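You operate a simulated robot arm through the tools that you are given. There is no shell and no other tool.

You are at the controls of a simulated robot arm. One attempt, no reset.

Task
Measure the blue double plug's cable and clamp the round die of that size in the holder.
Fine: use the blue gauge; it stays closed on the cable.

The check looks at the end state, three seconds after you hand in, the way a careful person would. Anything else that was tipped, shoved, dropped, spilled or broken makes it a failure.

Robot
A 7-joint arm with a fingered hand, fixed in place. Base frame: the origin is on the floor under the middle of its stand, x ahead of it, y to its left, z up; the work surface is at about z = 850. Units: mm, rad, N and s.
It reaches about 1228 mm from its shoulder. Its first joint turns from -2.007 to 2.007 rad. Payload 5 kg.
The TCP is the grasp point between the finger pads, 32 mm short of the fingertips. In the tool frame z runs along the fingers and y along their closing line. The gripper opens to 160 mm; its body begins 89 mm behind the TCP. The gripper is a hand of 4 fingers: y runs from the thumb to the fingers, the wrist lies at [0, 0, -267] in the tool frame, and closing takes about 1.5 s.
Orientation is that of the tool frame in the base frame, as [roll, pitch, yaw] about the fixed x, y, z axes, in that order (R = Rz(yaw) Ry(pitch) Rx(roll)). With the fingers straight down and closing along the base's y, the tool's x points along the base's -x, its y along +y and its z along -z.

Tools
- The arm moves only by the tool send_rows. Its argument "deltas" is one flat list of numbers, 6 for each row, row after row: the turn, a rotation vector about the base's x, y, z in units of 60 degrees (1.0 is 60 degrees), then the shift along the base's x, y, z in units of 150 mm (1.0 is 150 mm). In form: [ax, ay, az, tx, ty, tz, ax, ay, az, tx, ty, tz, ...]. A call has 1 to 20 rows; each row is the pose to reach, as a shift and turn from the pose commanded when the call began. "grip" is the gripper command, from -1 (shut) to 1 (fully open), values between in proportion, set as the call begins (left out, the last holds). A call with a number of a shift or a turn outside -1 to 1 is refused whole. Each row takes 0.2 s and may step no farther than 50 mm and 0.15 rad from the row before; otherwise, or with a gripper value out of range, the whole call is refused. A pose out of reach is approached as far as the arm can. The call stops where the force on the tool passes 80 N (or 10 N more than at its start, if that is more) or the arm is blocked; 0.2 s more then pass. Each finger travels about 45 mm/s and halts on what it meets, pressing with about 28 N; the grip force reading is that of the motor and also rises with nothing between the fingers. The clock runs only during rows and for 0.2 s after the last one: add rows that repeat a pose to give the fingers time. It gives the time, the measured TCP pose, the force on the tool (base axes), the opening and the grip force at its end, in the units of the frame above (readings bear some noise), with the torque about the TCP (base axes, N m) and any sound that the robot's microphone picked up.
- Cameras (640 x 400 px; columns grow to the right, rows downward): "scene" is fixed at [218.8, -501.1, 1593.4]; the picture's right is [0.93, -0.37, 0.00], its down [-0.18, -0.45, -0.88] and it looks along [0.33, 0.81, -0.48] (base axes); focal length 330 px, centre (320, 200). "wrist" rides on the gripper at [80, -4, -114] in the tool frame; the picture's right is [0.05, 1.00, 0.00], its down [-0.82, 0.04, -0.58] and it looks along [-0.58, 0.03, 0.82] (tool axes); focal length 265 px, centre (320, 200). There is no depth. A picture from a camera that has moved, and an enlarged one, comes with that camera's place and axes in the base frame and with its lens.
- capture(camera): a new picture of that camera. It takes no simulated time.
- lift_body(by): slides the trunk up (or, below 0, down) by that many mm; the arm rides with it, the base frame stays. It gives what a move gives, with no picture.
- move_fingers(finger1, finger2, finger3, thumb_bend): sets how far each is bent, from 0 (flat) to 1 (curled in); at 0.3 the hand is open as for a grip, at 0.7 the pads meet at the TCP. One left out holds its place. A second passes; each finger stops where it meets its share of the squeeze, and holds until it gets a number again. A gripper value or a shape takes the hand back. It gives what a move gives, with no picture; readings hold the bend of each and the force on the fingers (four entries, about 0 where the hand has none), thumb and palm.
- set_grasp(shape): the hand has 4 fingers and takes this shape, open, in about a second: jaw (thumb against the fingers, like two jaws); tri (thumb and two fingers); tip (a fingertip pinch); poke (one finger out to press); point (the index stretched); flat (the hand flat); cup (the hand cupped); fist (a fist). The gripper value then closes the fingers along that shape, each until it touches; the sizes above hold for jaw. It gives what a move gives, with no picture.
- enlarge(camera, box): a new picture of the part [left, top, right, bottom] of that camera's present view, enlarged. It takes no simulated time.
- hand_in(): hands the job in; it is judged then, once.

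Places have to be worked out from the pictures, the camera data and where the tool is seen. Open the gripper and draw the arm clear of the work before you hand the job in, unless the task says otherwise.

The tools are called after "Request:" as name(argument=value, ...) on one line, values as JSON. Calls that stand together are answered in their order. send_rows: Moves the arm, as the interface text tells. Its arguments: {"type":"object","properties":{"deltas":{"type":"array","items":{"type":"number"}},"grip":{"type":"number"}},"required":["deltas"]} The other tools are called the same way: lift_body (by) moves the trunk up or down; set_grasp (shape) gives the hand a shape; move_fingers (finger1, finger2, finger3, thumb_bend) moves the fingers one by one; capture (camera) takes a picture; enlarge (camera, box) takes an enlarged picture of a part of a camera's view; hand_in () hands the job in.

At the start:

```text
t: 0.0
ee_pos: [533.8, 508.0, 1235.9]
tcp_rot: [-3.141, -0.001, -3.141]
force: [0.3, 0.3, -0.2]
ft_torque: [0.01, 0.02, -0.03]
width: 159.8
grip_force: 0.1
shape: jaw
bend: [0.3, 0.3, 0.3, 0.3]
finger forces: [0.0, 0.0, 0.0, 0.1, 0.0, 0.0]
trunk travel left (down, up): [-625.0, 365.0]
```

scene: 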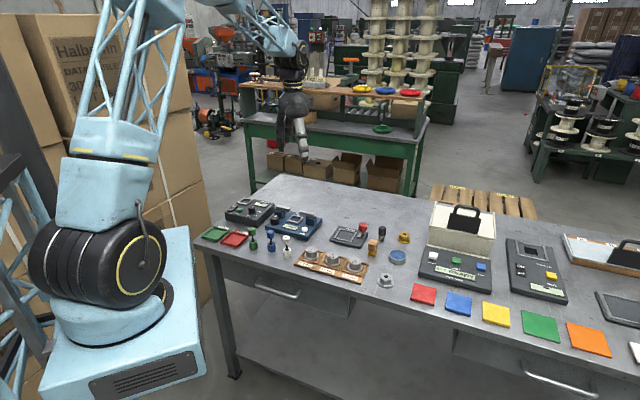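
wrist: 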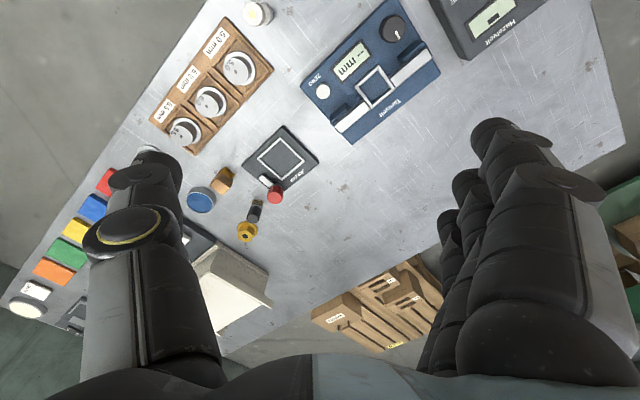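

I start by looking closely at the bench from both cameras to identify the items.

Request:
enlarge(camera="scene", box=[190, 180, 350, 280])

Request:
enlarge(camera="scene", box=[290, 200, 450, 300])

Request:
enlarge(camera="scene", box=[400, 190, 640, 340])

Request:
enlarge(camera="wrist", box=[130, 0, 450, 200])

```text
4.00 times, centred on (270, 230) of scene
camera zoom: at [218.8, -501.1, 1593.4], right [0.93, -0.37, 0.0], down [-0.18, -0.45, -0.88], along [0.33, 0.81, -0.48], focal length 1322 px, centre (520, 80)
```

zoom: 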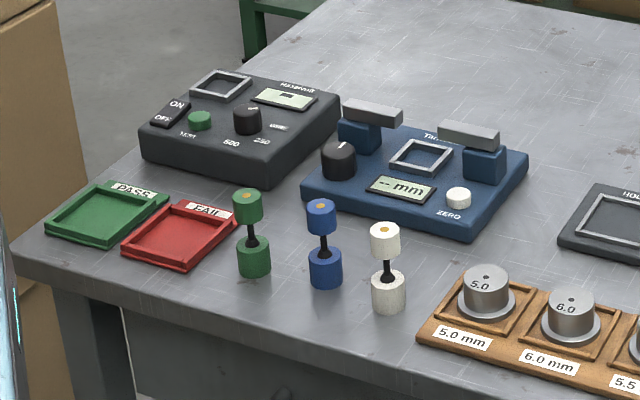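

```text
4.00 times, centred on (370, 250) of scene
camera zoom: at [218.8, -501.1, 1593.4], right [0.93, -0.37, 0.0], down [-0.18, -0.45, -0.88], along [0.33, 0.81, -0.48], focal length 1322 px, centre (120, 0)
```

zoom: 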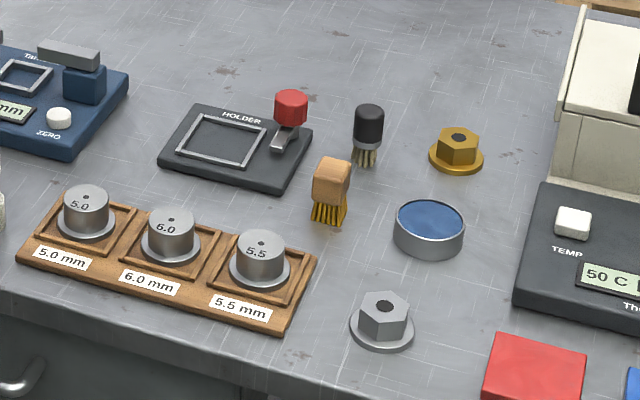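

```text
2.67 times, centred on (520, 265) of scene
camera zoom: at [218.8, -501.1, 1593.4], right [0.93, -0.37, 0.0], down [-0.18, -0.45, -0.88], along [0.33, 0.81, -0.48], focal length 881 px, centre (-213, 27)
```

zoom: 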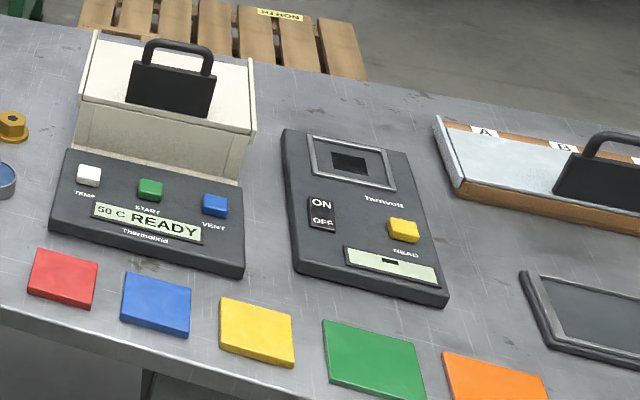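

```text
2.00 times, centred on (290, 100) of wrist
camera zoom: at [453.2, 503.6, 1349.7], right [-0.05, 1.0, 0.0], down [0.82, 0.04, 0.58], along [0.58, 0.03, -0.82], focal length 531 px, centre (380, 400)
```

zoom: 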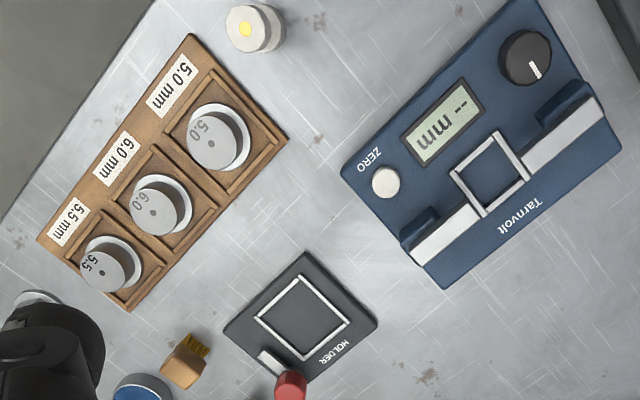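

The blue gauge sits at about (550, 600), with a square seat between two jaws, a black knob and a ZERO button. The blue plug stands at about (420, 465) and is about 82 mm tall. I move the wrist camera lower for a closer look at the gauge.

Request:
send_rows(deltas=[0, 0, 0, -0.104, 0.07, -0.2, 0, 0, 0, -0.208, 0.14, -0.4, 0, 0, 0, -0.312, 0.21, -0.6, 0, 0, 0, -0.416, 0.28, -0.8, 0, 0, 0, -0.52, 0.35, -1.0, 0, 0, 0, -0.52, 0.35, -1.0])

Request:
capture(camera="wrist")

Request:
enlarge(camera="wrist", box=[230, 60, 470, 210])

```text
t: 1.4
ee_pos: [456.5, 563.1, 1084.1]
tcp_rot: [-3.141, 0.0, 3.141]
force: [0.4, 0.0, 0.9]
ft_torque: [-0.03, -0.05, 0.02]
width: 160.0
grip_force: 0.1
shape: jaw
bend: [0.3, 0.3, 0.3, 0.3]
finger forces: [0.1, 0.1, 0.0, 0.1, 0.0, 0.0]
trunk travel left (down, up): [-625.0, 365.0]
```

```text
taken
camera wrist: at [376.0, 558.0, 1198.3], right [-0.05, 1.0, 0.0], down [0.82, 0.04, 0.58], along [0.58, 0.03, -0.82], focal length 265 px, centre (320, 200)
```

wrist: 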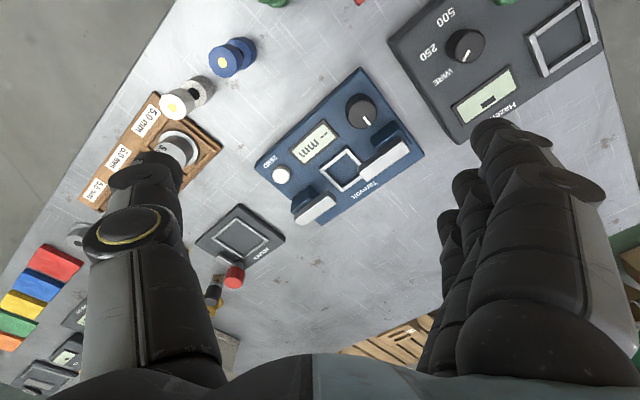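

```text
2.67 times, centred on (350, 135) of wrist
camera zoom: at [376.0, 558.0, 1198.3], right [-0.05, 1.0, 0.0], down [0.82, 0.04, 0.58], along [0.58, 0.03, -0.82], focal length 708 px, centre (240, 373)
```

zoom: 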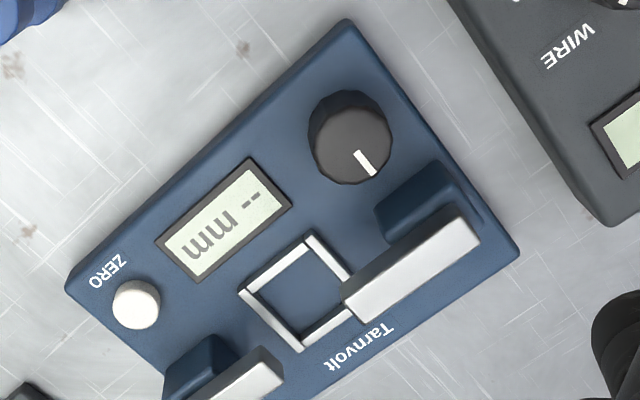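

The gauge is turned about 45° in the base frame, with its seat centre at roughly (549, 601) and its knob at roughly (465, 608). I zoom in further from the scene camera to get heights and mechanism details.

Request:
enlarge(camera="scene", box=[260, 200, 332, 245])

Request:
enlarge(camera="scene", box=[325, 215, 405, 265])

Request:
enlarge(camera="scene", box=[240, 220, 304, 260])

Request:
enlarge(camera="scene", box=[290, 240, 374, 292])

```text
8.89 times, centred on (296, 222) of scene
camera zoom: at [218.8, -501.1, 1593.4], right [0.93, -0.37, 0.0], down [-0.18, -0.45, -0.88], along [0.33, 0.81, -0.48], focal length 2938 px, centre (533, 0)
```

zoom: 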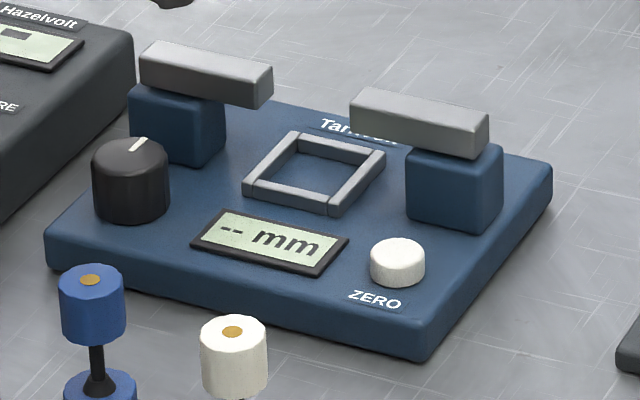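

```text
8.00 times, centred on (365, 240) of scene
camera zoom: at [218.8, -501.1, 1593.4], right [0.93, -0.37, 0.0], down [-0.18, -0.45, -0.88], along [0.33, 0.81, -0.48], focal length 2644 px, centre (-40, -120)
```

zoom: 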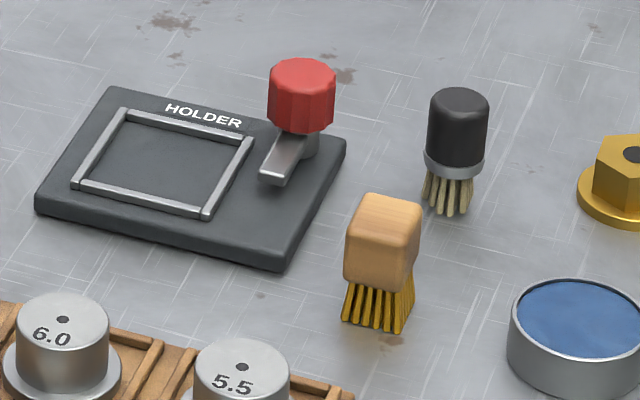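

```text
10.00 times, centred on (272, 240) of scene
camera zoom: at [218.8, -501.1, 1593.4], right [0.93, -0.37, 0.0], down [-0.18, -0.45, -0.88], along [0.33, 0.81, -0.48], focal length 3305 px, centre (800, -200)
```

zoom: 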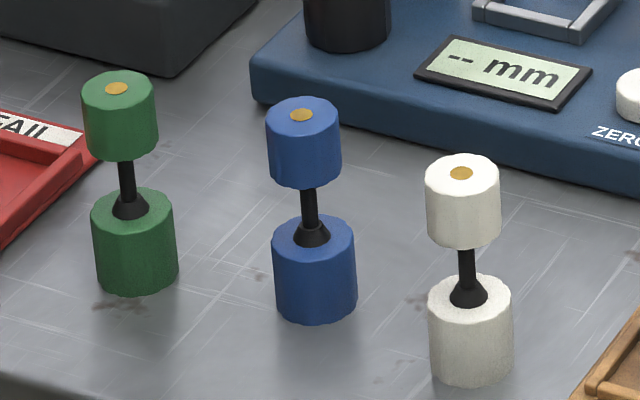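

```text
7.62 times, centred on (332, 266) of scene
camera zoom: at [218.8, -501.1, 1593.4], right [0.93, -0.37, 0.0], down [-0.18, -0.45, -0.88], along [0.33, 0.81, -0.48], focal length 2518 px, centre (229, -303)
```

zoom: 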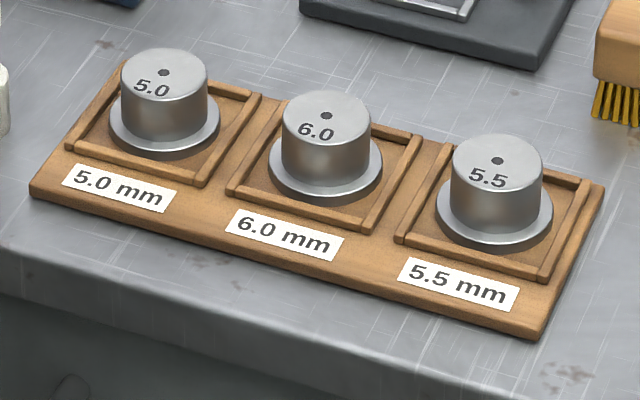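

The plug is a standing barbell that should seat in the gauge's square frame with its cable between the grey bars, and the dies sit in a labelled tray. I try the hand shapes in free air to see which suits slim grips.

Request:
set_grasp(shape="tri")

Request:
capture(camera="wrist")

Request:
enlarge(camera="scene", box=[200, 60, 360, 220])

```text
t: 2.3
ee_pos: [457.4, 563.7, 1084.9]
tcp_rot: [-3.141, -0.001, 3.141]
force: [-0.3, -0.4, -0.5]
ft_torque: [-0.01, -0.01, -0.04]
width: 160.1
grip_force: 0.0
shape: tri
bend: [0.3, 0.3, 0.01, 0.3]
finger forces: [0.0, 0.0, 0.1, 0.0, 0.0, 0.0]
trunk travel left (down, up): [-625.0, 365.0]
```

```text
taken
camera wrist: at [376.1, 558.2, 1198.2], right [-0.05, 1.0, 0.0], down [0.82, 0.04, 0.58], along [0.58, 0.03, -0.82], focal length 265 px, centre (320, 200)
```

wrist: 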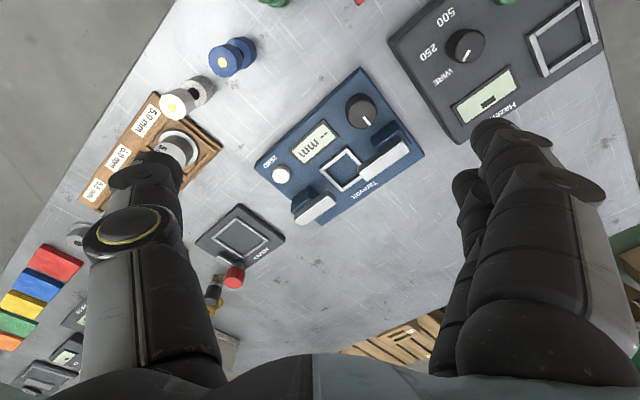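

```text
2.50 times, centred on (280, 140) of scene
camera zoom: at [218.8, -501.1, 1593.4], right [0.93, -0.37, 0.0], down [-0.18, -0.45, -0.88], along [0.33, 0.81, -0.48], focal length 826 px, centre (420, 350)
```

zoom: 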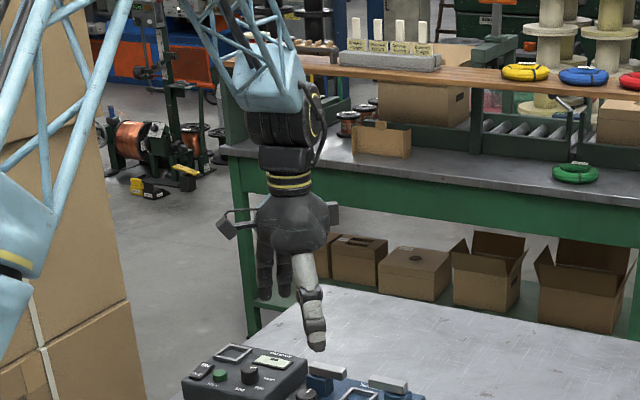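

In tri, finger 3 stays flat. I look at the tip shape next.

Request:
set_grasp(shape="tip")

Request:
capture(camera="wrist")

Request:
enlarge(camera="scene", box=[240, 100, 340, 220])

```text
t: 3.2
ee_pos: [455.8, 563.4, 1083.3]
tcp_rot: [3.141, 0.0, -3.141]
force: [-1.0, -0.4, -0.3]
ft_torque: [-0.05, -0.02, 0.0]
width: 160.0
grip_force: 0.0
shape: tip
bend: [0.01, 0.3, 0.01, 0.3]
finger forces: [0.1, 0.1, 0.0, 0.0, 0.0, 0.0]
trunk travel left (down, up): [-625.0, 365.0]
```

```text
taken
camera wrist: at [376.1, 558.1, 1198.3], right [-0.05, 1.0, 0.0], down [0.82, 0.04, 0.58], along [0.58, 0.03, -0.82], focal length 265 px, centre (320, 200)
```

wrist: 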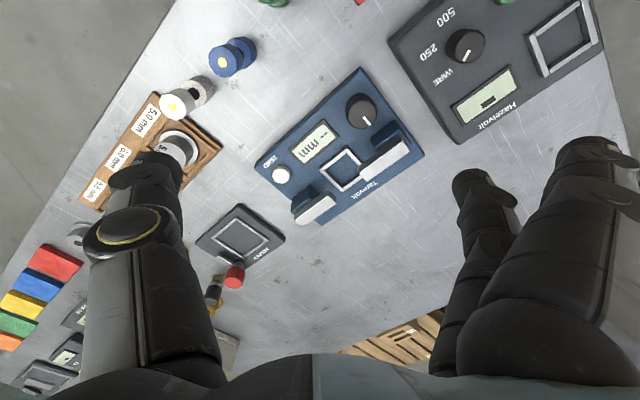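

```text
3.33 times, centred on (290, 160) of scene
camera zoom: at [218.8, -501.1, 1593.4], right [0.93, -0.37, 0.0], down [-0.18, -0.45, -0.88], along [0.33, 0.81, -0.48], focal length 1102 px, centre (420, 333)
```

zoom: 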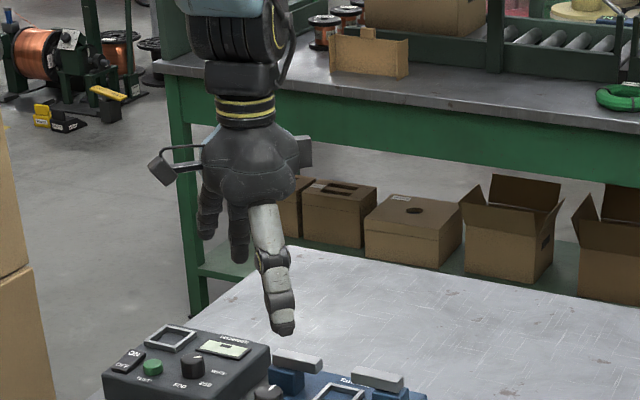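

In tip, only the middle finger and thumb pinch, which is narrow and suits the knob and the barrels. I close it partway in free air to see the geometry.

Request:
send_rows(deltas=[0, 0, 0, 0, 0, 0, 0, 0, 0, 0, 0, 0, 0, 0, 0, 0, 0, 0, 0, 0, 0, 0, 0, 0, 0, 0, 0, 0, 0, 0, 0, 0, 0, 0, 0, 0, 0, 0, 0, 0, 0, 0, 0, 0, 0, 0, 0, 0], grip=-0.6)

Request:
capture(camera="wrist")

Request:
enlarge(camera="scene", box=[240, 100, 340, 220])

```text
t: 5.0
ee_pos: [457.7, 564.0, 1083.7]
tcp_rot: [-3.141, -0.001, 3.141]
force: [-0.4, 0.6, 0.1]
ft_torque: [0.0, -0.02, -0.02]
width: 32.4
grip_force: 0.1
shape: tip
bend: [0.01, 0.73, 0.01, 0.7]
finger forces: [0.0, 0.1, 0.1, 0.0, 0.0, 0.0]
trunk travel left (down, up): [-625.0, 365.0]
```

```text
taken
camera wrist: at [376.1, 558.1, 1198.2], right [-0.05, 1.0, 0.0], down [0.82, 0.04, 0.58], along [0.58, 0.03, -0.82], focal length 265 px, centre (320, 200)
```

wrist: 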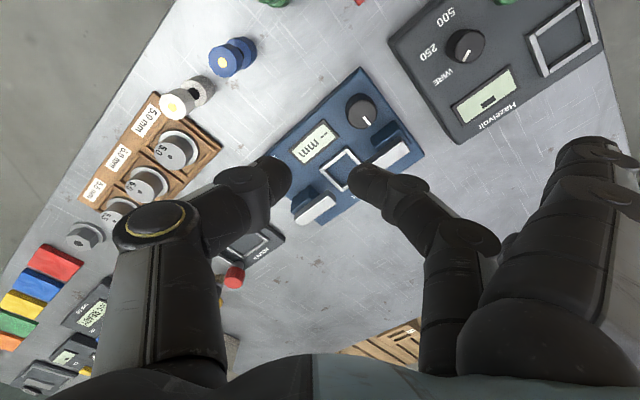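

```text
3.33 times, centred on (290, 160) of scene
camera zoom: at [218.8, -501.1, 1593.4], right [0.93, -0.37, 0.0], down [-0.18, -0.45, -0.88], along [0.33, 0.81, -0.48], focal length 1102 px, centre (420, 333)
```

zoom: 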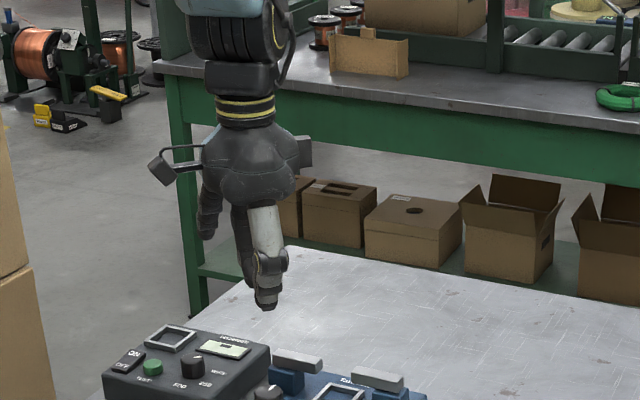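

The pinch closes at the tool centre, with the fingertips about 35–40 mm below the TCP. I rotate the tool +45° to align with the gauge and get a side view, and curl the two idle fingers out of the way.

Request:
send_rows(deltas=[0, 0, 0.125, 0, 0, 0, 0, 0, 0.25, 0, 0, 0, 0, 0, 0.375, 0, 0, 0, 0, 0, 0.5, 0, 0, 0, 0, 0, 0.625, 0, 0, 0, 0, 0, 0.75, 0, 0, 0, 0, 0, 0.75, 0, 0, 0])

Request:
move_fingers(finger1=1.0, finger2=0.6, finger3=1.0, thumb_bend=0.6)

Request:
capture(camera="wrist")

Request:
enlarge(camera="scene", box=[240, 100, 340, 220])

```text
t: 6.6
ee_pos: [456.5, 560.7, 1085.3]
tcp_rot: [3.142, 0.0, -2.356]
force: [0.3, -0.6, -0.5]
ft_torque: [0.0, -0.03, 0.02]
width: 32.7
grip_force: 0.1
shape: tip
bend: [0.01, 0.73, 0.01, 0.7]
finger forces: [0.1, 0.0, 0.0, 0.0, 0.0, 0.0]
trunk travel left (down, up): [-625.0, 365.0]
```

```text
t: 7.6
ee_pos: [457.3, 561.0, 1085.9]
tcp_rot: [3.141, 0.0, -2.357]
force: [-0.4, 0.2, 0.9]
ft_torque: [-0.02, 0.0, -0.03]
width: 55.5
grip_force: 0.1
shape: fingers
bend: [1.0, 0.6, 1.0, 0.6]
finger forces: [0.0, 0.1, 0.0, 0.2, 0.0, 0.0]
trunk travel left (down, up): [-625.0, 365.0]
```

```text
taken
camera wrist: at [401.9, 500.3, 1199.5], right [-0.74, 0.67, 0.0], down [0.55, 0.61, 0.58], along [0.39, 0.43, -0.82], focal length 265 px, centre (320, 200)
```

wrist: 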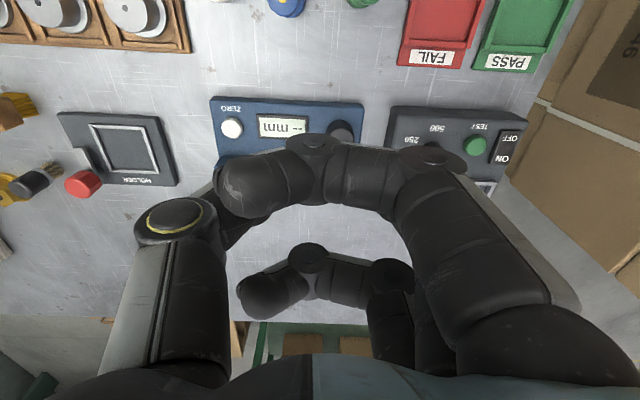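

```text
3.33 times, centred on (290, 160) of scene
camera zoom: at [218.8, -501.1, 1593.4], right [0.93, -0.37, 0.0], down [-0.18, -0.45, -0.88], along [0.33, 0.81, -0.48], focal length 1102 px, centre (420, 333)
```

zoom: 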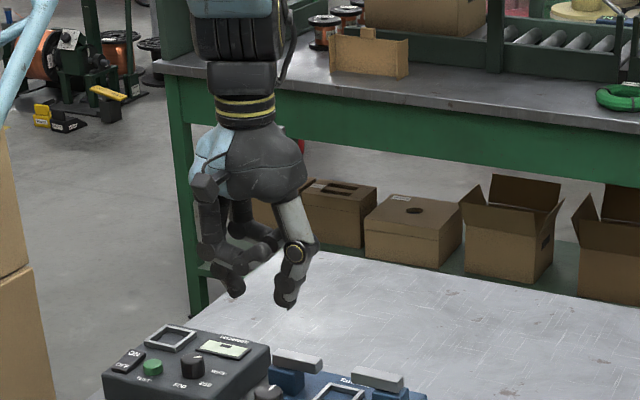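

Bend 1 curls the idle fingers above the TCP, which is useful at the knob but blocks the view. I go back to the open tip shape and move so the knob sits near the image centre for precise localisation.

Request:
set_grasp(shape="tip")

Request:
send_rows(deltas=[0, 0, 0, -0.11, -0.035, -0.15, 0, 0, 0, -0.22, -0.07, -0.3, 0, 0, 0, -0.327, -0.1, -0.45, 0, 0, 0, -0.327, -0.1, -0.45])

Request:
capture(camera="wrist")

Request:
enlarge(camera="wrist", box=[220, 130, 420, 255])

```text
t: 8.5
ee_pos: [455.8, 561.0, 1085.7]
tcp_rot: [3.14, 0.0, -2.356]
force: [0.5, -0.4, -0.1]
ft_torque: [0.01, -0.03, -0.01]
width: 111.4
grip_force: 0.0
shape: tip
bend: [0.01, 0.67, 0.01, 0.64]
finger forces: [0.0, 0.0, 0.0, 0.0, 0.1, 0.0]
trunk travel left (down, up): [-625.0, 365.0]
```

```text
t: 9.5
ee_pos: [408.5, 546.7, 1018.6]
tcp_rot: [3.141, 0.0, -2.356]
force: [0.2, -0.1, -0.6]
ft_torque: [-0.03, 0.02, 0.0]
width: 159.8
grip_force: 0.0
shape: tip
bend: [0.01, 0.3, 0.01, 0.3]
finger forces: [0.0, 0.1, 0.1, 0.0, 0.1, 0.0]
trunk travel left (down, up): [-625.0, 365.0]
```

```text
taken
camera wrist: at [353.6, 485.3, 1131.6], right [-0.74, 0.67, 0.0], down [0.55, 0.61, 0.58], along [0.39, 0.43, -0.82], focal length 265 px, centre (320, 200)
```

wrist: 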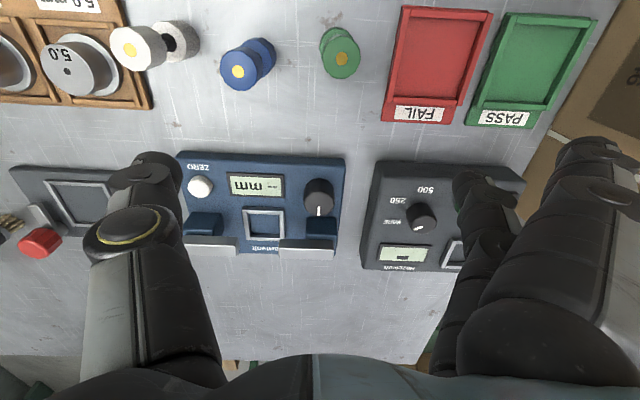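

```text
3.20 times, centred on (320, 192) of wrist
camera zoom: at [353.6, 485.3, 1131.6], right [-0.74, 0.67, 0.0], down [0.55, 0.61, 0.58], along [0.39, 0.43, -0.82], focal length 849 px, centre (320, 224)
```

zoom: 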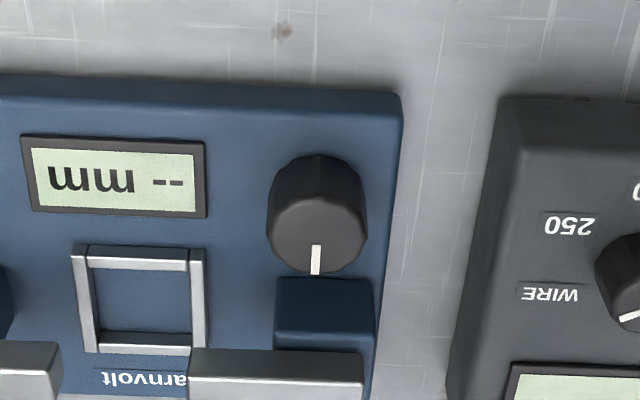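

Triangulating two views puts the knob top centre at about (466.5, 608.6, 901), with a diameter of about 34 mm. The left jaw block's front face is about 44 mm behind it. I move directly above the knob and check the alignment.

Request:
send_rows(deltas=[0, 0, 0, 0.197, 0.213, 0, 0, 0, 0, 0.395, 0.426, 0, 0, 0, 0, 0.395, 0.426, -0.2, 0, 0, 0, 0.395, 0.426, -0.2], grip=0.1)

Request:
capture(camera="wrist")

Request:
enlarge(camera="wrist", box=[220, 60, 420, 185])

Request:
enlarge(camera="scene", box=[220, 120, 340, 240])

```text
t: 10.5
ee_pos: [463.4, 609.4, 990.4]
tcp_rot: [3.14, -0.001, -2.354]
force: [0.3, -0.1, 0.3]
ft_torque: [-0.04, -0.01, -0.03]
width: 88.8
grip_force: 0.1
shape: tip
bend: [0.01, 0.72, 0.01, 0.7]
finger forces: [0.1, 0.1, 0.0, 0.0, 0.1, 0.0]
trunk travel left (down, up): [-625.0, 365.0]
```

```text
taken
camera wrist: at [409.9, 549.1, 1103.5], right [-0.74, 0.67, 0.0], down [0.55, 0.61, 0.58], along [0.39, 0.43, -0.82], focal length 265 px, centre (320, 200)
```

wrist: 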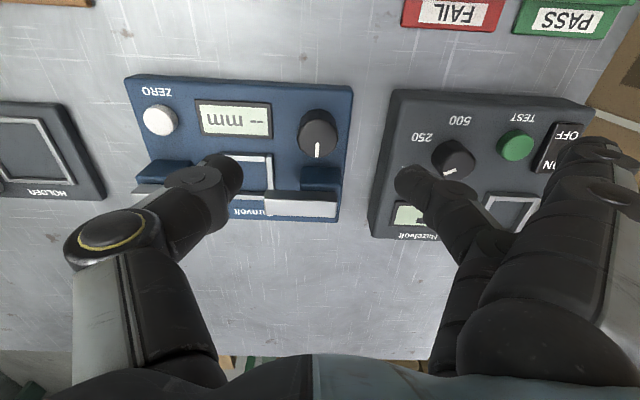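

```text
3.20 times, centred on (320, 122) of wrist
camera zoom: at [409.9, 549.1, 1103.5], right [-0.74, 0.67, 0.0], down [0.55, 0.61, 0.58], along [0.39, 0.43, -0.82], focal length 849 px, centre (320, 448)
```

zoom: 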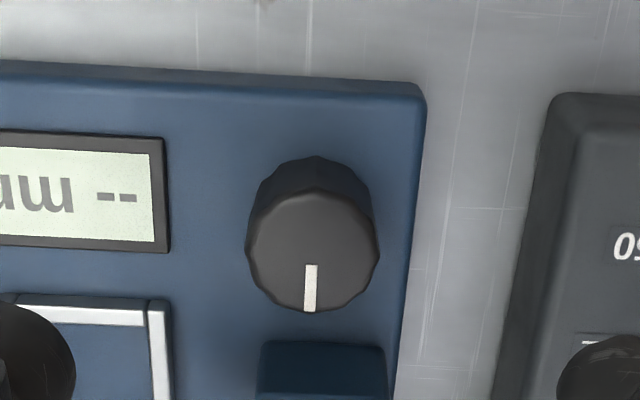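

```text
3.33 times, centred on (280, 180) of scene
camera zoom: at [218.8, -501.1, 1593.4], right [0.93, -0.37, 0.0], down [-0.18, -0.45, -0.88], along [0.33, 0.81, -0.48], focal length 1102 px, centre (453, 267)
```

zoom: 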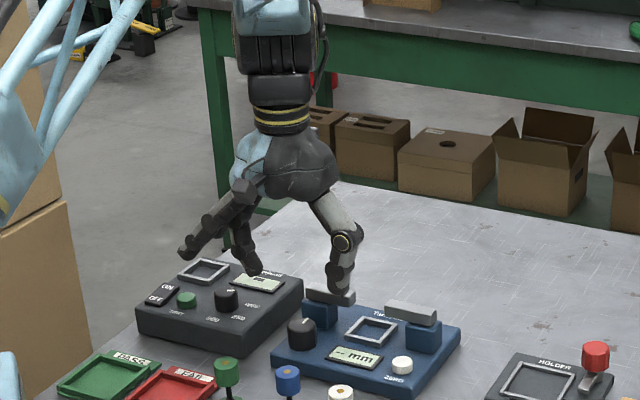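

The prediction matches the picture, so the knob position is confirmed. I curl fingers 1 and 3 and set the pinch to about 60 mm so the hand fits between the gauge features and the black tester.

Request:
move_fingers(finger1=1.0, finger2=0.58, finger3=1.0, thumb_bend=0.58)

Request:
capture(camera="wrist")

Request:
enlarge(camera="scene", box=[220, 120, 340, 240])

```text
t: 11.5
ee_pos: [464.3, 609.6, 989.6]
tcp_rot: [-3.141, 0.0, -2.356]
force: [-0.2, -0.3, -0.4]
ft_torque: [0.0, -0.01, 0.0]
width: 57.3
grip_force: 0.1
shape: fingers
bend: [1.0, 0.57, 1.0, 0.57]
finger forces: [0.0, 0.0, 0.1, 0.0, 0.0, 0.1]
trunk travel left (down, up): [-625.0, 365.0]
```

```text
taken
camera wrist: at [409.9, 549.1, 1103.6], right [-0.74, 0.67, 0.0], down [0.55, 0.61, 0.58], along [0.39, 0.43, -0.82], focal length 265 px, centre (320, 200)
```

wrist: 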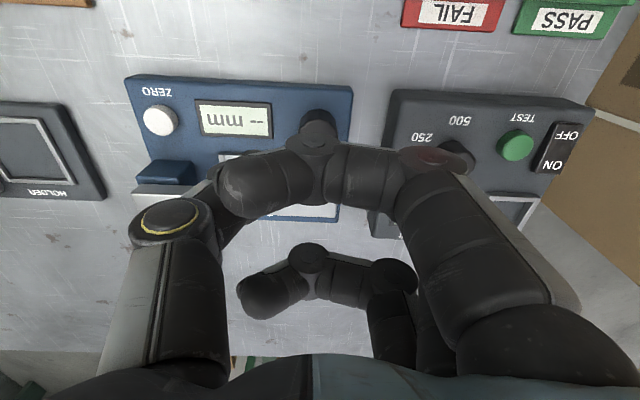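

```text
3.33 times, centred on (280, 180) of scene
camera zoom: at [218.8, -501.1, 1593.4], right [0.93, -0.37, 0.0], down [-0.18, -0.45, -0.88], along [0.33, 0.81, -0.48], focal length 1102 px, centre (453, 267)
```

zoom: 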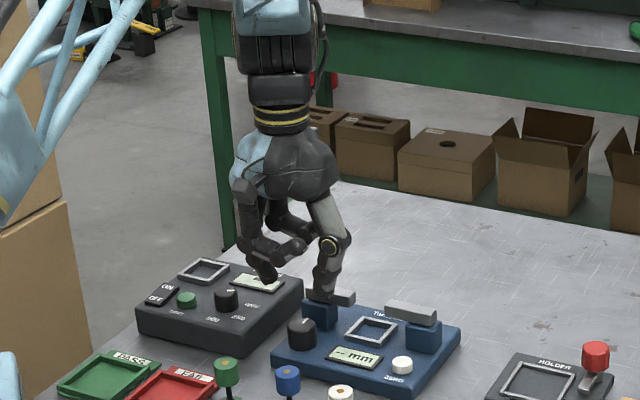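

The arm settles about 3 mm short in x, so I correct for that. I descend to TCP z of about 918 around the knob.

Request:
send_rows(deltas=[0, 0, 0, 0.02, 0.0, -0.16, 0, 0, 0, 0.02, 0.0, -0.32, 0, 0, 0, 0.02, 0.0, -0.48, 0, 0, 0, 0.02, 0.0, -0.48])

Request:
capture(camera="wrist")

Request:
enlarge(camera="scene", box=[230, 160, 330, 240])

```text
t: 12.5
ee_pos: [467.4, 611.1, 917.6]
tcp_rot: [-3.141, 0.0, -2.357]
force: [-1.5, 0.2, -1.2]
ft_torque: [0.05, -0.02, 0.02]
width: 56.8
grip_force: 0.1
shape: fingers
bend: [1.0, 0.57, 1.0, 0.57]
finger forces: [0.0, 0.0, 0.0, 0.1, 0.0, 0.0]
trunk travel left (down, up): [-625.0, 365.0]
```

```text
taken
camera wrist: at [414.3, 549.9, 1030.5], right [-0.74, 0.67, 0.0], down [0.55, 0.61, 0.58], along [0.39, 0.43, -0.82], focal length 265 px, centre (320, 200)
```

wrist: 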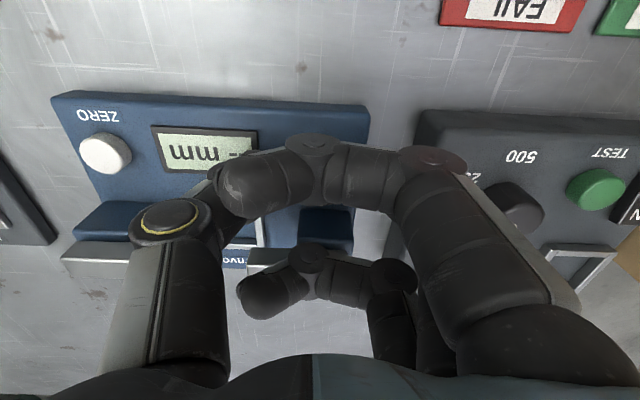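

```text
5.00 times, centred on (280, 200) of scene
camera zoom: at [218.8, -501.1, 1593.4], right [0.93, -0.37, 0.0], down [-0.18, -0.45, -0.88], along [0.33, 0.81, -0.48], focal length 1653 px, centre (520, 200)
```

zoom: 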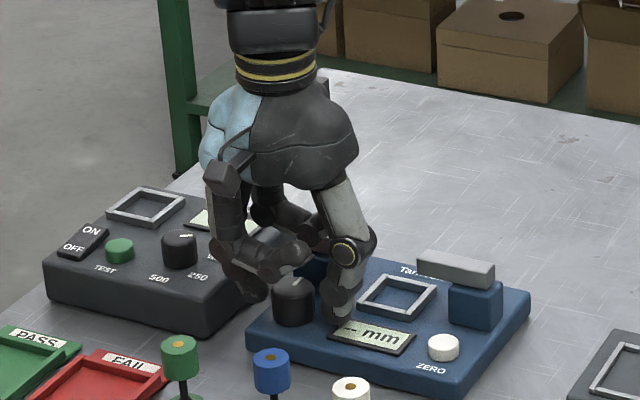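

The hand straddles the knob without contact. I close finger 2 and the thumb on it.

Request:
move_fingers(finger2=0.8, thumb_bend=0.8)

Request:
enlarge(camera="scene", box=[230, 160, 330, 240])

```text
t: 13.5
ee_pos: [470.1, 609.1, 915.9]
tcp_rot: [3.142, -0.002, -2.357]
force: [10.8, -12.5, -13.3]
ft_torque: [-0.07, -0.05, -0.01]
width: 52.0
grip_force: 17.3
shape: fingers
bend: [1.0, 0.63, 1.0, 0.66]
finger forces: [0.1, 9.0, 0.0, 0.0, 24.9, 0.0]
trunk travel left (down, up): [-625.0, 365.0]
```

```text
5.00 times, centred on (280, 200) of scene
camera zoom: at [218.8, -501.1, 1593.4], right [0.93, -0.37, 0.0], down [-0.18, -0.45, -0.88], along [0.33, 0.81, -0.48], focal length 1653 px, centre (520, 200)
```

zoom: 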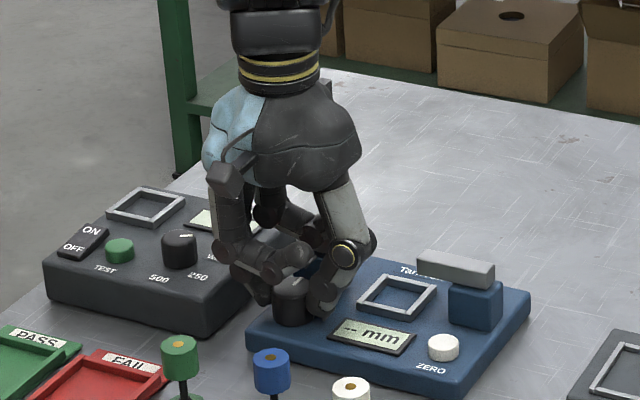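

The grip is on the knob, with the thumb pressing harder (25 N against 9 N). I shift about 2 mm toward the thumb side to balance it, then turn about 40° clockwise as seen from above and watch the display and jaws.

Request:
send_rows(deltas=[0, 0, 0, 0.01, -0.01, 0, 0, 0, -0.1333, 0.01, -0.01, 0, 0, 0, -0.2667, 0.01, -0.01, 0, 0, 0, -0.4, 0.01, -0.01, 0, 0, 0, -0.5333, 0.01, -0.01, 0, 0, 0, -0.6667, 0.01, -0.01, 0])

Request:
capture(camera="wrist")

Request:
enlarge(camera="scene", box=[230, 160, 330, 240])

```text
t: 14.9
ee_pos: [468.4, 607.8, 916.2]
tcp_rot: [-3.141, -0.002, -3.055]
force: [-8.6, -16.3, -17.1]
ft_torque: [-0.15, 0.23, 0.03]
width: 51.9
grip_force: 15.9
shape: fingers
bend: [1.0, 0.63, 1.0, 0.66]
finger forces: [0.0, 8.1, 0.1, 0.0, 24.2, 0.1]
trunk travel left (down, up): [-625.0, 365.0]
```

```text
taken
camera wrist: at [389.1, 596.4, 1030.4], right [-0.14, 0.99, 0.0], down [0.81, 0.11, 0.58], along [0.57, 0.08, -0.82], focal length 265 px, centre (320, 200)
```

wrist: 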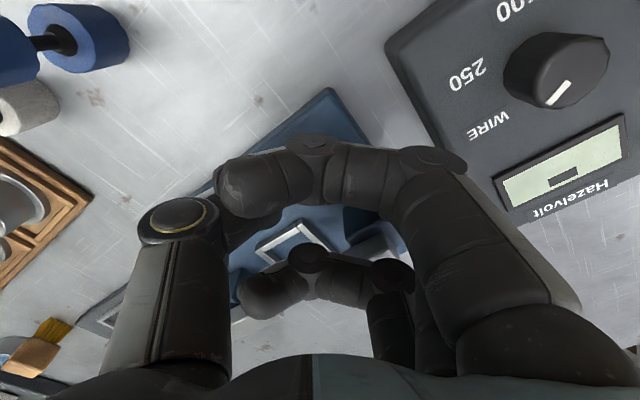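

```text
5.00 times, centred on (280, 200) of scene
camera zoom: at [218.8, -501.1, 1593.4], right [0.93, -0.37, 0.0], down [-0.18, -0.45, -0.88], along [0.33, 0.81, -0.48], focal length 1653 px, centre (520, 200)
```

zoom: 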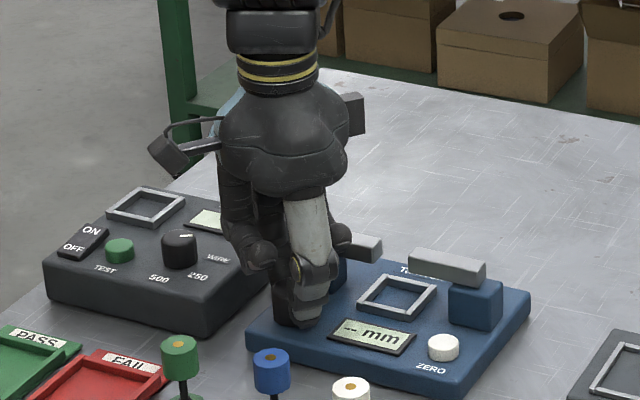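

The jaws are moving inward: about 8 mm each for 40° clockwise, so clockwise closes. The display still shows "--". I release, rotate back 65° and regrip so I can finish closing on nothing and check the zero.

Request:
move_fingers(finger2=0.56, thumb_bend=0.56)

Request:
send_rows(deltas=[0, 0, 0.14, -0.01, 0.01, 0, 0, 0, 0.28, -0.01, 0.01, 0, 0, 0, 0.42, -0.01, 0.01, 0, 0, 0, 0.56, -0.01, 0.01, 0, 0, 0, 0.7, -0.01, 0.01, 0, 0, 0, 0.84, -0.01, 0.01, 0, 0, 0, 0.98, -0.01, 0.01, 0, 0, 0, 0.98, -0.01, 0.01, 0])

Request:
enlarge(camera="scene", box=[230, 160, 330, 240])

Request:
capture(camera="wrist")

```text
t: 15.9
ee_pos: [470.9, 608.3, 916.2]
tcp_rot: [3.141, 0.0, -3.052]
force: [0.7, 0.1, 0.1]
ft_torque: [0.0, 0.03, -0.04]
width: 57.6
grip_force: 0.0
shape: fingers
bend: [1.0, 0.56, 1.0, 0.56]
finger forces: [0.1, 0.0, 0.1, 0.0, 0.1, 0.1]
trunk travel left (down, up): [-625.0, 365.0]
```

```text
t: 17.7
ee_pos: [468.3, 609.2, 915.9]
tcp_rot: [-3.14, 0.0, -2.027]
force: [-1.2, -1.1, 5.9]
ft_torque: [-0.15, -0.17, -0.08]
width: 57.7
grip_force: 2.4
shape: fingers
bend: [1.0, 0.56, 1.0, 0.56]
finger forces: [0.1, 0.1, 0.0, 0.0, 5.2, 0.0]
trunk travel left (down, up): [-625.0, 365.0]
```

```text
5.00 times, centred on (280, 200) of scene
camera zoom: at [218.8, -501.1, 1593.4], right [0.93, -0.37, 0.0], down [-0.18, -0.45, -0.88], along [0.33, 0.81, -0.48], focal length 1653 px, centre (520, 200)
```

zoom: 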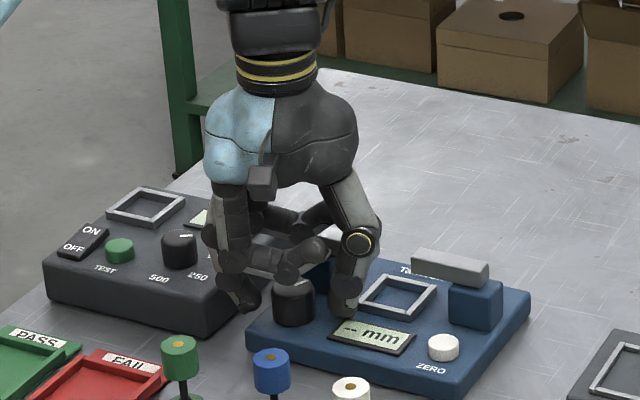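

```text
taken
camera wrist: at [436.8, 534.4, 1030.3], right [-0.92, 0.39, 0.0], down [0.32, 0.75, 0.58], along [0.23, 0.53, -0.82], focal length 265 px, centre (320, 200)
```

wrist: 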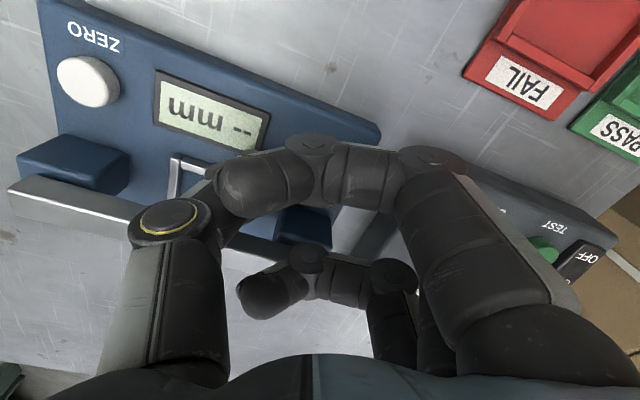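

The thumb is lightly touching the display bezel (5 N), so I raise 5 mm and regrip the knob.

Request:
send_rows(deltas=[0, 0, 0, 0, 0, 0.035, 0, 0, 0, 0, 0, 0.035])

Request:
move_fingers(finger2=0.8, thumb_bend=0.8)

Request:
send_rows(deltas=[0, 0, -0.13, 0, 0, 0, 0, 0, -0.26, 0, 0, 0, 0, 0, -0.39, 0, 0, 0, 0, 0, -0.52, 0, 0, 0, 0, 0, -0.65, 0, 0, 0])

Request:
enlarge(camera="scene", box=[230, 160, 330, 240])

```text
t: 18.3
ee_pos: [468.6, 609.7, 921.9]
tcp_rot: [-3.141, 0.0, -2.025]
force: [-0.1, 0.9, 0.0]
ft_torque: [0.03, -0.02, 0.03]
width: 57.6
grip_force: 0.1
shape: fingers
bend: [1.0, 0.56, 1.0, 0.56]
finger forces: [0.0, 0.0, 0.0, 0.0, 0.0, 0.0]
trunk travel left (down, up): [-625.0, 365.0]
```

```text
t: 19.3
ee_pos: [469.0, 608.5, 922.5]
tcp_rot: [3.141, -0.002, -2.027]
force: [13.9, -7.2, -11.8]
ft_torque: [-0.08, -0.07, -0.06]
width: 51.6
grip_force: 17.1
shape: fingers
bend: [1.0, 0.63, 1.0, 0.67]
finger forces: [0.1, 9.5, 0.1, 0.0, 24.6, 0.1]
trunk travel left (down, up): [-625.0, 365.0]
```

```text
t: 20.5
ee_pos: [467.3, 609.0, 920.5]
tcp_rot: [3.141, -0.002, -2.709]
force: [1.0, -20.2, -13.1]
ft_torque: [-0.27, 0.02, 0.0]
width: 51.9
grip_force: 17.3
shape: fingers
bend: [1.0, 0.63, 1.0, 0.66]
finger forces: [0.0, 8.1, 0.1, 0.0, 26.7, 0.1]
trunk travel left (down, up): [-625.0, 365.0]
```

```text
5.00 times, centred on (280, 200) of scene
camera zoom: at [218.8, -501.1, 1593.4], right [0.93, -0.37, 0.0], down [-0.18, -0.45, -0.88], along [0.33, 0.81, -0.48], focal length 1653 px, centre (520, 200)
```

zoom: 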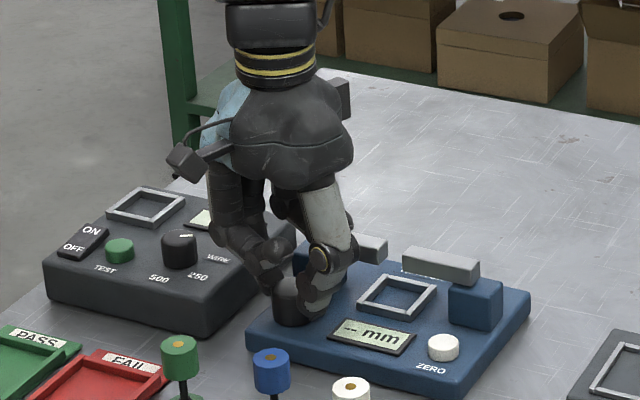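

The gap between the bars is now about 12–15 mm. I keep turning clockwise another 30°.

Request:
send_rows(deltas=[0, 0, -0.13, 0, 0, 0, 0, 0, -0.26, 0, 0, 0, 0, 0, -0.39, 0, 0, 0, 0, 0, -0.5, 0, 0, 0])

Request:
enlarge(camera="scene", box=[230, 160, 330, 240])

```text
t: 21.5
ee_pos: [468.0, 609.6, 920.9]
tcp_rot: [3.141, -0.001, 3.05]
force: [-9.0, -18.3, -12.3]
ft_torque: [-0.22, 0.19, 0.0]
width: 51.9
grip_force: 17.6
shape: fingers
bend: [1.0, 0.63, 1.0, 0.66]
finger forces: [0.0, 8.3, 0.0, 0.0, 26.7, 0.0]
trunk travel left (down, up): [-625.0, 365.0]
```

```text
5.00 times, centred on (280, 200) of scene
camera zoom: at [218.8, -501.1, 1593.4], right [0.93, -0.37, 0.0], down [-0.18, -0.45, -0.88], along [0.33, 0.81, -0.48], focal length 1653 px, centre (520, 200)
```

zoom: 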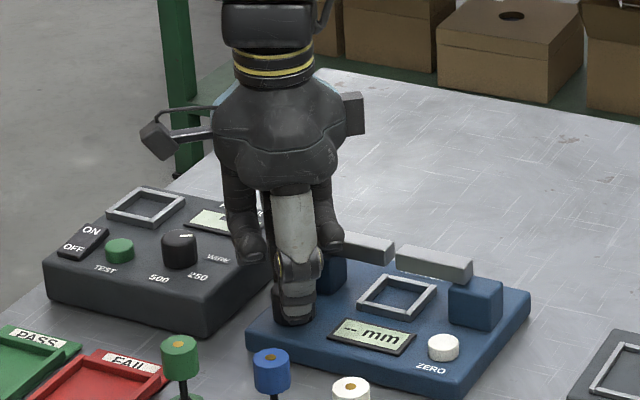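

The bars are nearly touching. I turn about 12° more in small steps.

Request:
send_rows(deltas=[0, 0, -0.07, 0, 0, 0, 0, 0, -0.14, 0, 0, 0, 0, 0, -0.2, 0, 0, 0])

Request:
enlarge(camera="scene", box=[230, 160, 330, 240])

```text
t: 22.3
ee_pos: [465.3, 608.7, 922.3]
tcp_rot: [3.14, 0.0, 2.843]
force: [-25.8, -15.3, 0.1]
ft_torque: [0.76, -0.08, 1.35]
width: 52.3
grip_force: 49.3
shape: fingers
bend: [1.0, 0.63, 1.0, 0.66]
finger forces: [0.0, 73.6, 0.0, 0.0, 25.0, 0.1]
trunk travel left (down, up): [-625.0, 365.0]
```

```text
5.00 times, centred on (280, 200) of scene
camera zoom: at [218.8, -501.1, 1593.4], right [0.93, -0.37, 0.0], down [-0.18, -0.45, -0.88], along [0.33, 0.81, -0.48], focal length 1653 px, centre (520, 200)
```

zoom: 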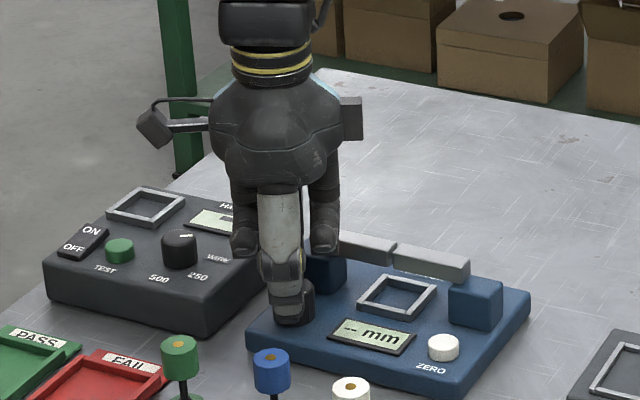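

The bars have met, and finger 2 is loaded (74 N), wedged between the knob and the jaw block. I release the thumb first, then rotate back so the finger comes free without turning the knob.

Request:
move_fingers(thumb_bend=0.56)

Request:
send_rows(deltas=[0, 0, 0.1, 0, 0, 0, 0, 0, 0.2, 0, 0, 0])

Request:
enlarge(camera="scene", box=[230, 160, 330, 240])

```text
t: 23.3
ee_pos: [465.8, 611.5, 922.1]
tcp_rot: [3.138, 0.003, 2.843]
force: [-27.9, 12.5, 19.0]
ft_torque: [1.36, 0.01, 1.1]
width: 58.0
grip_force: 31.4
shape: fingers
bend: [1.0, 0.62, 1.0, 0.56]
finger forces: [0.1, 63.5, 0.1, 0.0, 0.1, 0.0]
trunk travel left (down, up): [-625.0, 365.0]
```

```text
t: 23.9
ee_pos: [472.3, 608.0, 922.1]
tcp_rot: [3.141, 0.002, 3.05]
force: [0.1, 6.0, 14.4]
ft_torque: [0.98, -0.18, -0.03]
width: 57.6
grip_force: 21.7
shape: fingers
bend: [1.0, 0.63, 1.0, 0.56]
finger forces: [0.0, 43.8, 0.0, 0.0, 0.0, 0.0]
trunk travel left (down, up): [-625.0, 365.0]
```

```text
5.00 times, centred on (280, 200) of scene
camera zoom: at [218.8, -501.1, 1593.4], right [0.93, -0.37, 0.0], down [-0.18, -0.45, -0.88], along [0.33, 0.81, -0.48], focal length 1653 px, centre (520, 200)
```

zoom: 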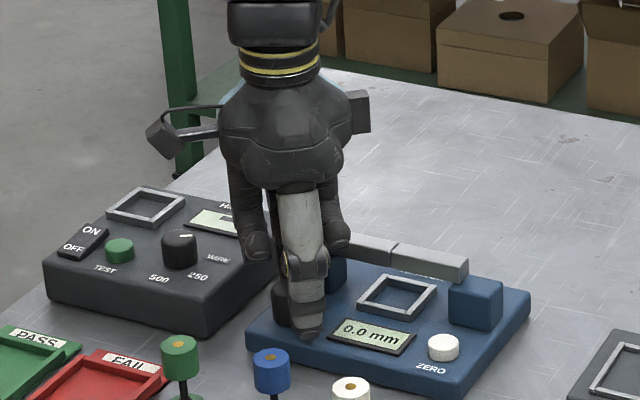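

The display now reads 0.0 mm with the jaws shut, so the zero is good. Finger 2 is still loaded, so I check from the wrist and zoom on the display before opening it.

Request:
capture(camera="wrist")

Request:
enlarge(camera="scene", box=[265, 205, 335, 245])

```text
taken
camera wrist: at [390.5, 610.6, 1035.8], right [0.04, 1.0, 0.0], down [0.81, -0.03, 0.58], along [0.58, -0.02, -0.81], focal length 265 px, centre (320, 200)
```

wrist: 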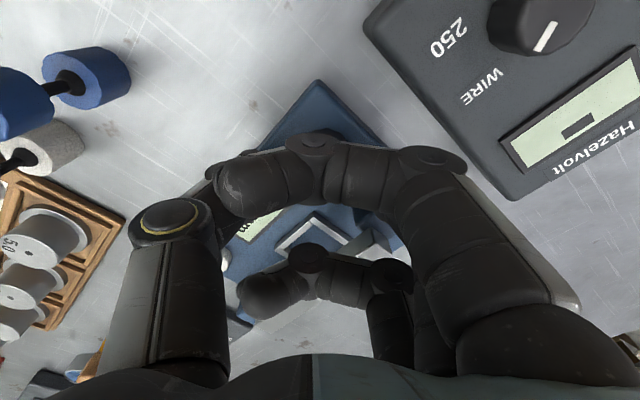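

```text
9.14 times, centred on (300, 225) of scene
camera zoom: at [218.8, -501.1, 1593.4], right [0.93, -0.37, 0.0], down [-0.18, -0.45, -0.88], along [0.33, 0.81, -0.48], focal length 3022 px, centre (503, -29)
```

zoom: 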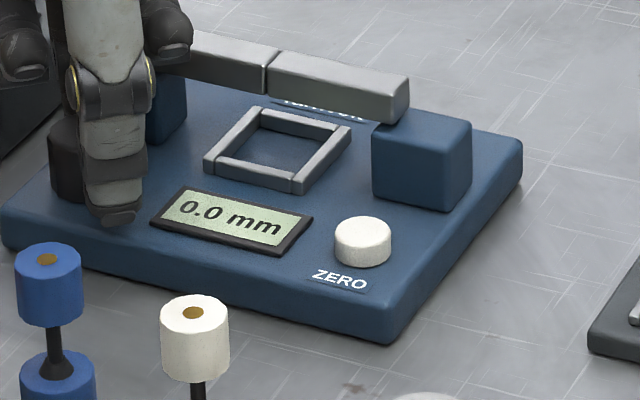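

The reading is 0.0 mm when closed empty. I ease finger 2 off a little to see whether the load drops.

Request:
move_fingers(finger2=0.59)

```text
t: 24.9
ee_pos: [468.9, 607.6, 921.8]
tcp_rot: [3.141, 0.0, 3.051]
force: [-1.7, -3.2, 4.7]
ft_torque: [0.16, -0.05, 0.08]
width: 57.8
grip_force: 2.9
shape: fingers
bend: [1.0, 0.61, 1.0, 0.56]
finger forces: [0.0, 6.5, 0.0, 0.1, 0.0, 0.0]
trunk travel left (down, up): [-625.0, 365.0]
```

Only light contact remains. I rotate back 20° so the finger clears the block, then regrip and turn counter-clockwise to reopen the jaws.

Request:
send_rows(deltas=[0, 0, 0.12, 0, 0, 0, 0, 0, 0.24, 0, 0, 0, 0, 0, 0.36, 0, 0, 0])

Request:
move_fingers(finger2=0.8, thumb_bend=0.8)

Request:
enlarge(camera="scene", box=[230, 160, 330, 240])

```text
t: 25.7
ee_pos: [468.1, 608.8, 922.6]
tcp_rot: [3.141, 0.0, -2.854]
force: [-0.1, -0.8, -0.5]
ft_torque: [0.0, 0.02, 0.03]
width: 57.6
grip_force: 0.0
shape: fingers
bend: [1.0, 0.59, 1.0, 0.56]
finger forces: [0.1, 0.1, 0.1, 0.1, 0.0, 0.0]
trunk travel left (down, up): [-625.0, 365.0]
```

```text
t: 26.7
ee_pos: [468.9, 607.7, 920.1]
tcp_rot: [-3.14, -0.002, -2.854]
force: [0.3, -15.9, -12.3]
ft_torque: [-0.1, 0.05, 0.03]
width: 51.9
grip_force: 17.2
shape: fingers
bend: [1.0, 0.63, 1.0, 0.67]
finger forces: [0.1, 9.3, 0.1, 0.0, 24.5, 0.0]
trunk travel left (down, up): [-625.0, 365.0]
```

```text
5.00 times, centred on (280, 200) of scene
camera zoom: at [218.8, -501.1, 1593.4], right [0.93, -0.37, 0.0], down [-0.18, -0.45, -0.88], along [0.33, 0.81, -0.48], focal length 1653 px, centre (520, 200)
```

zoom: 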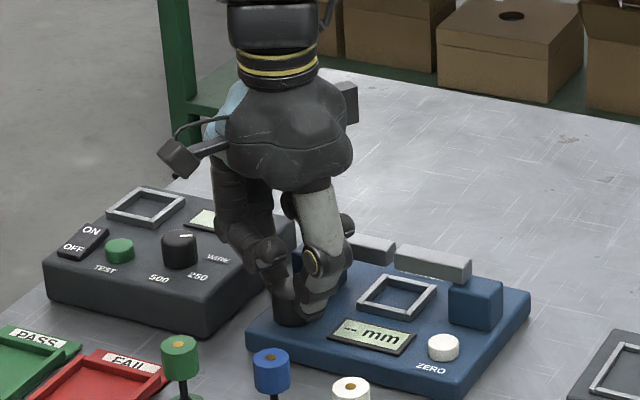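

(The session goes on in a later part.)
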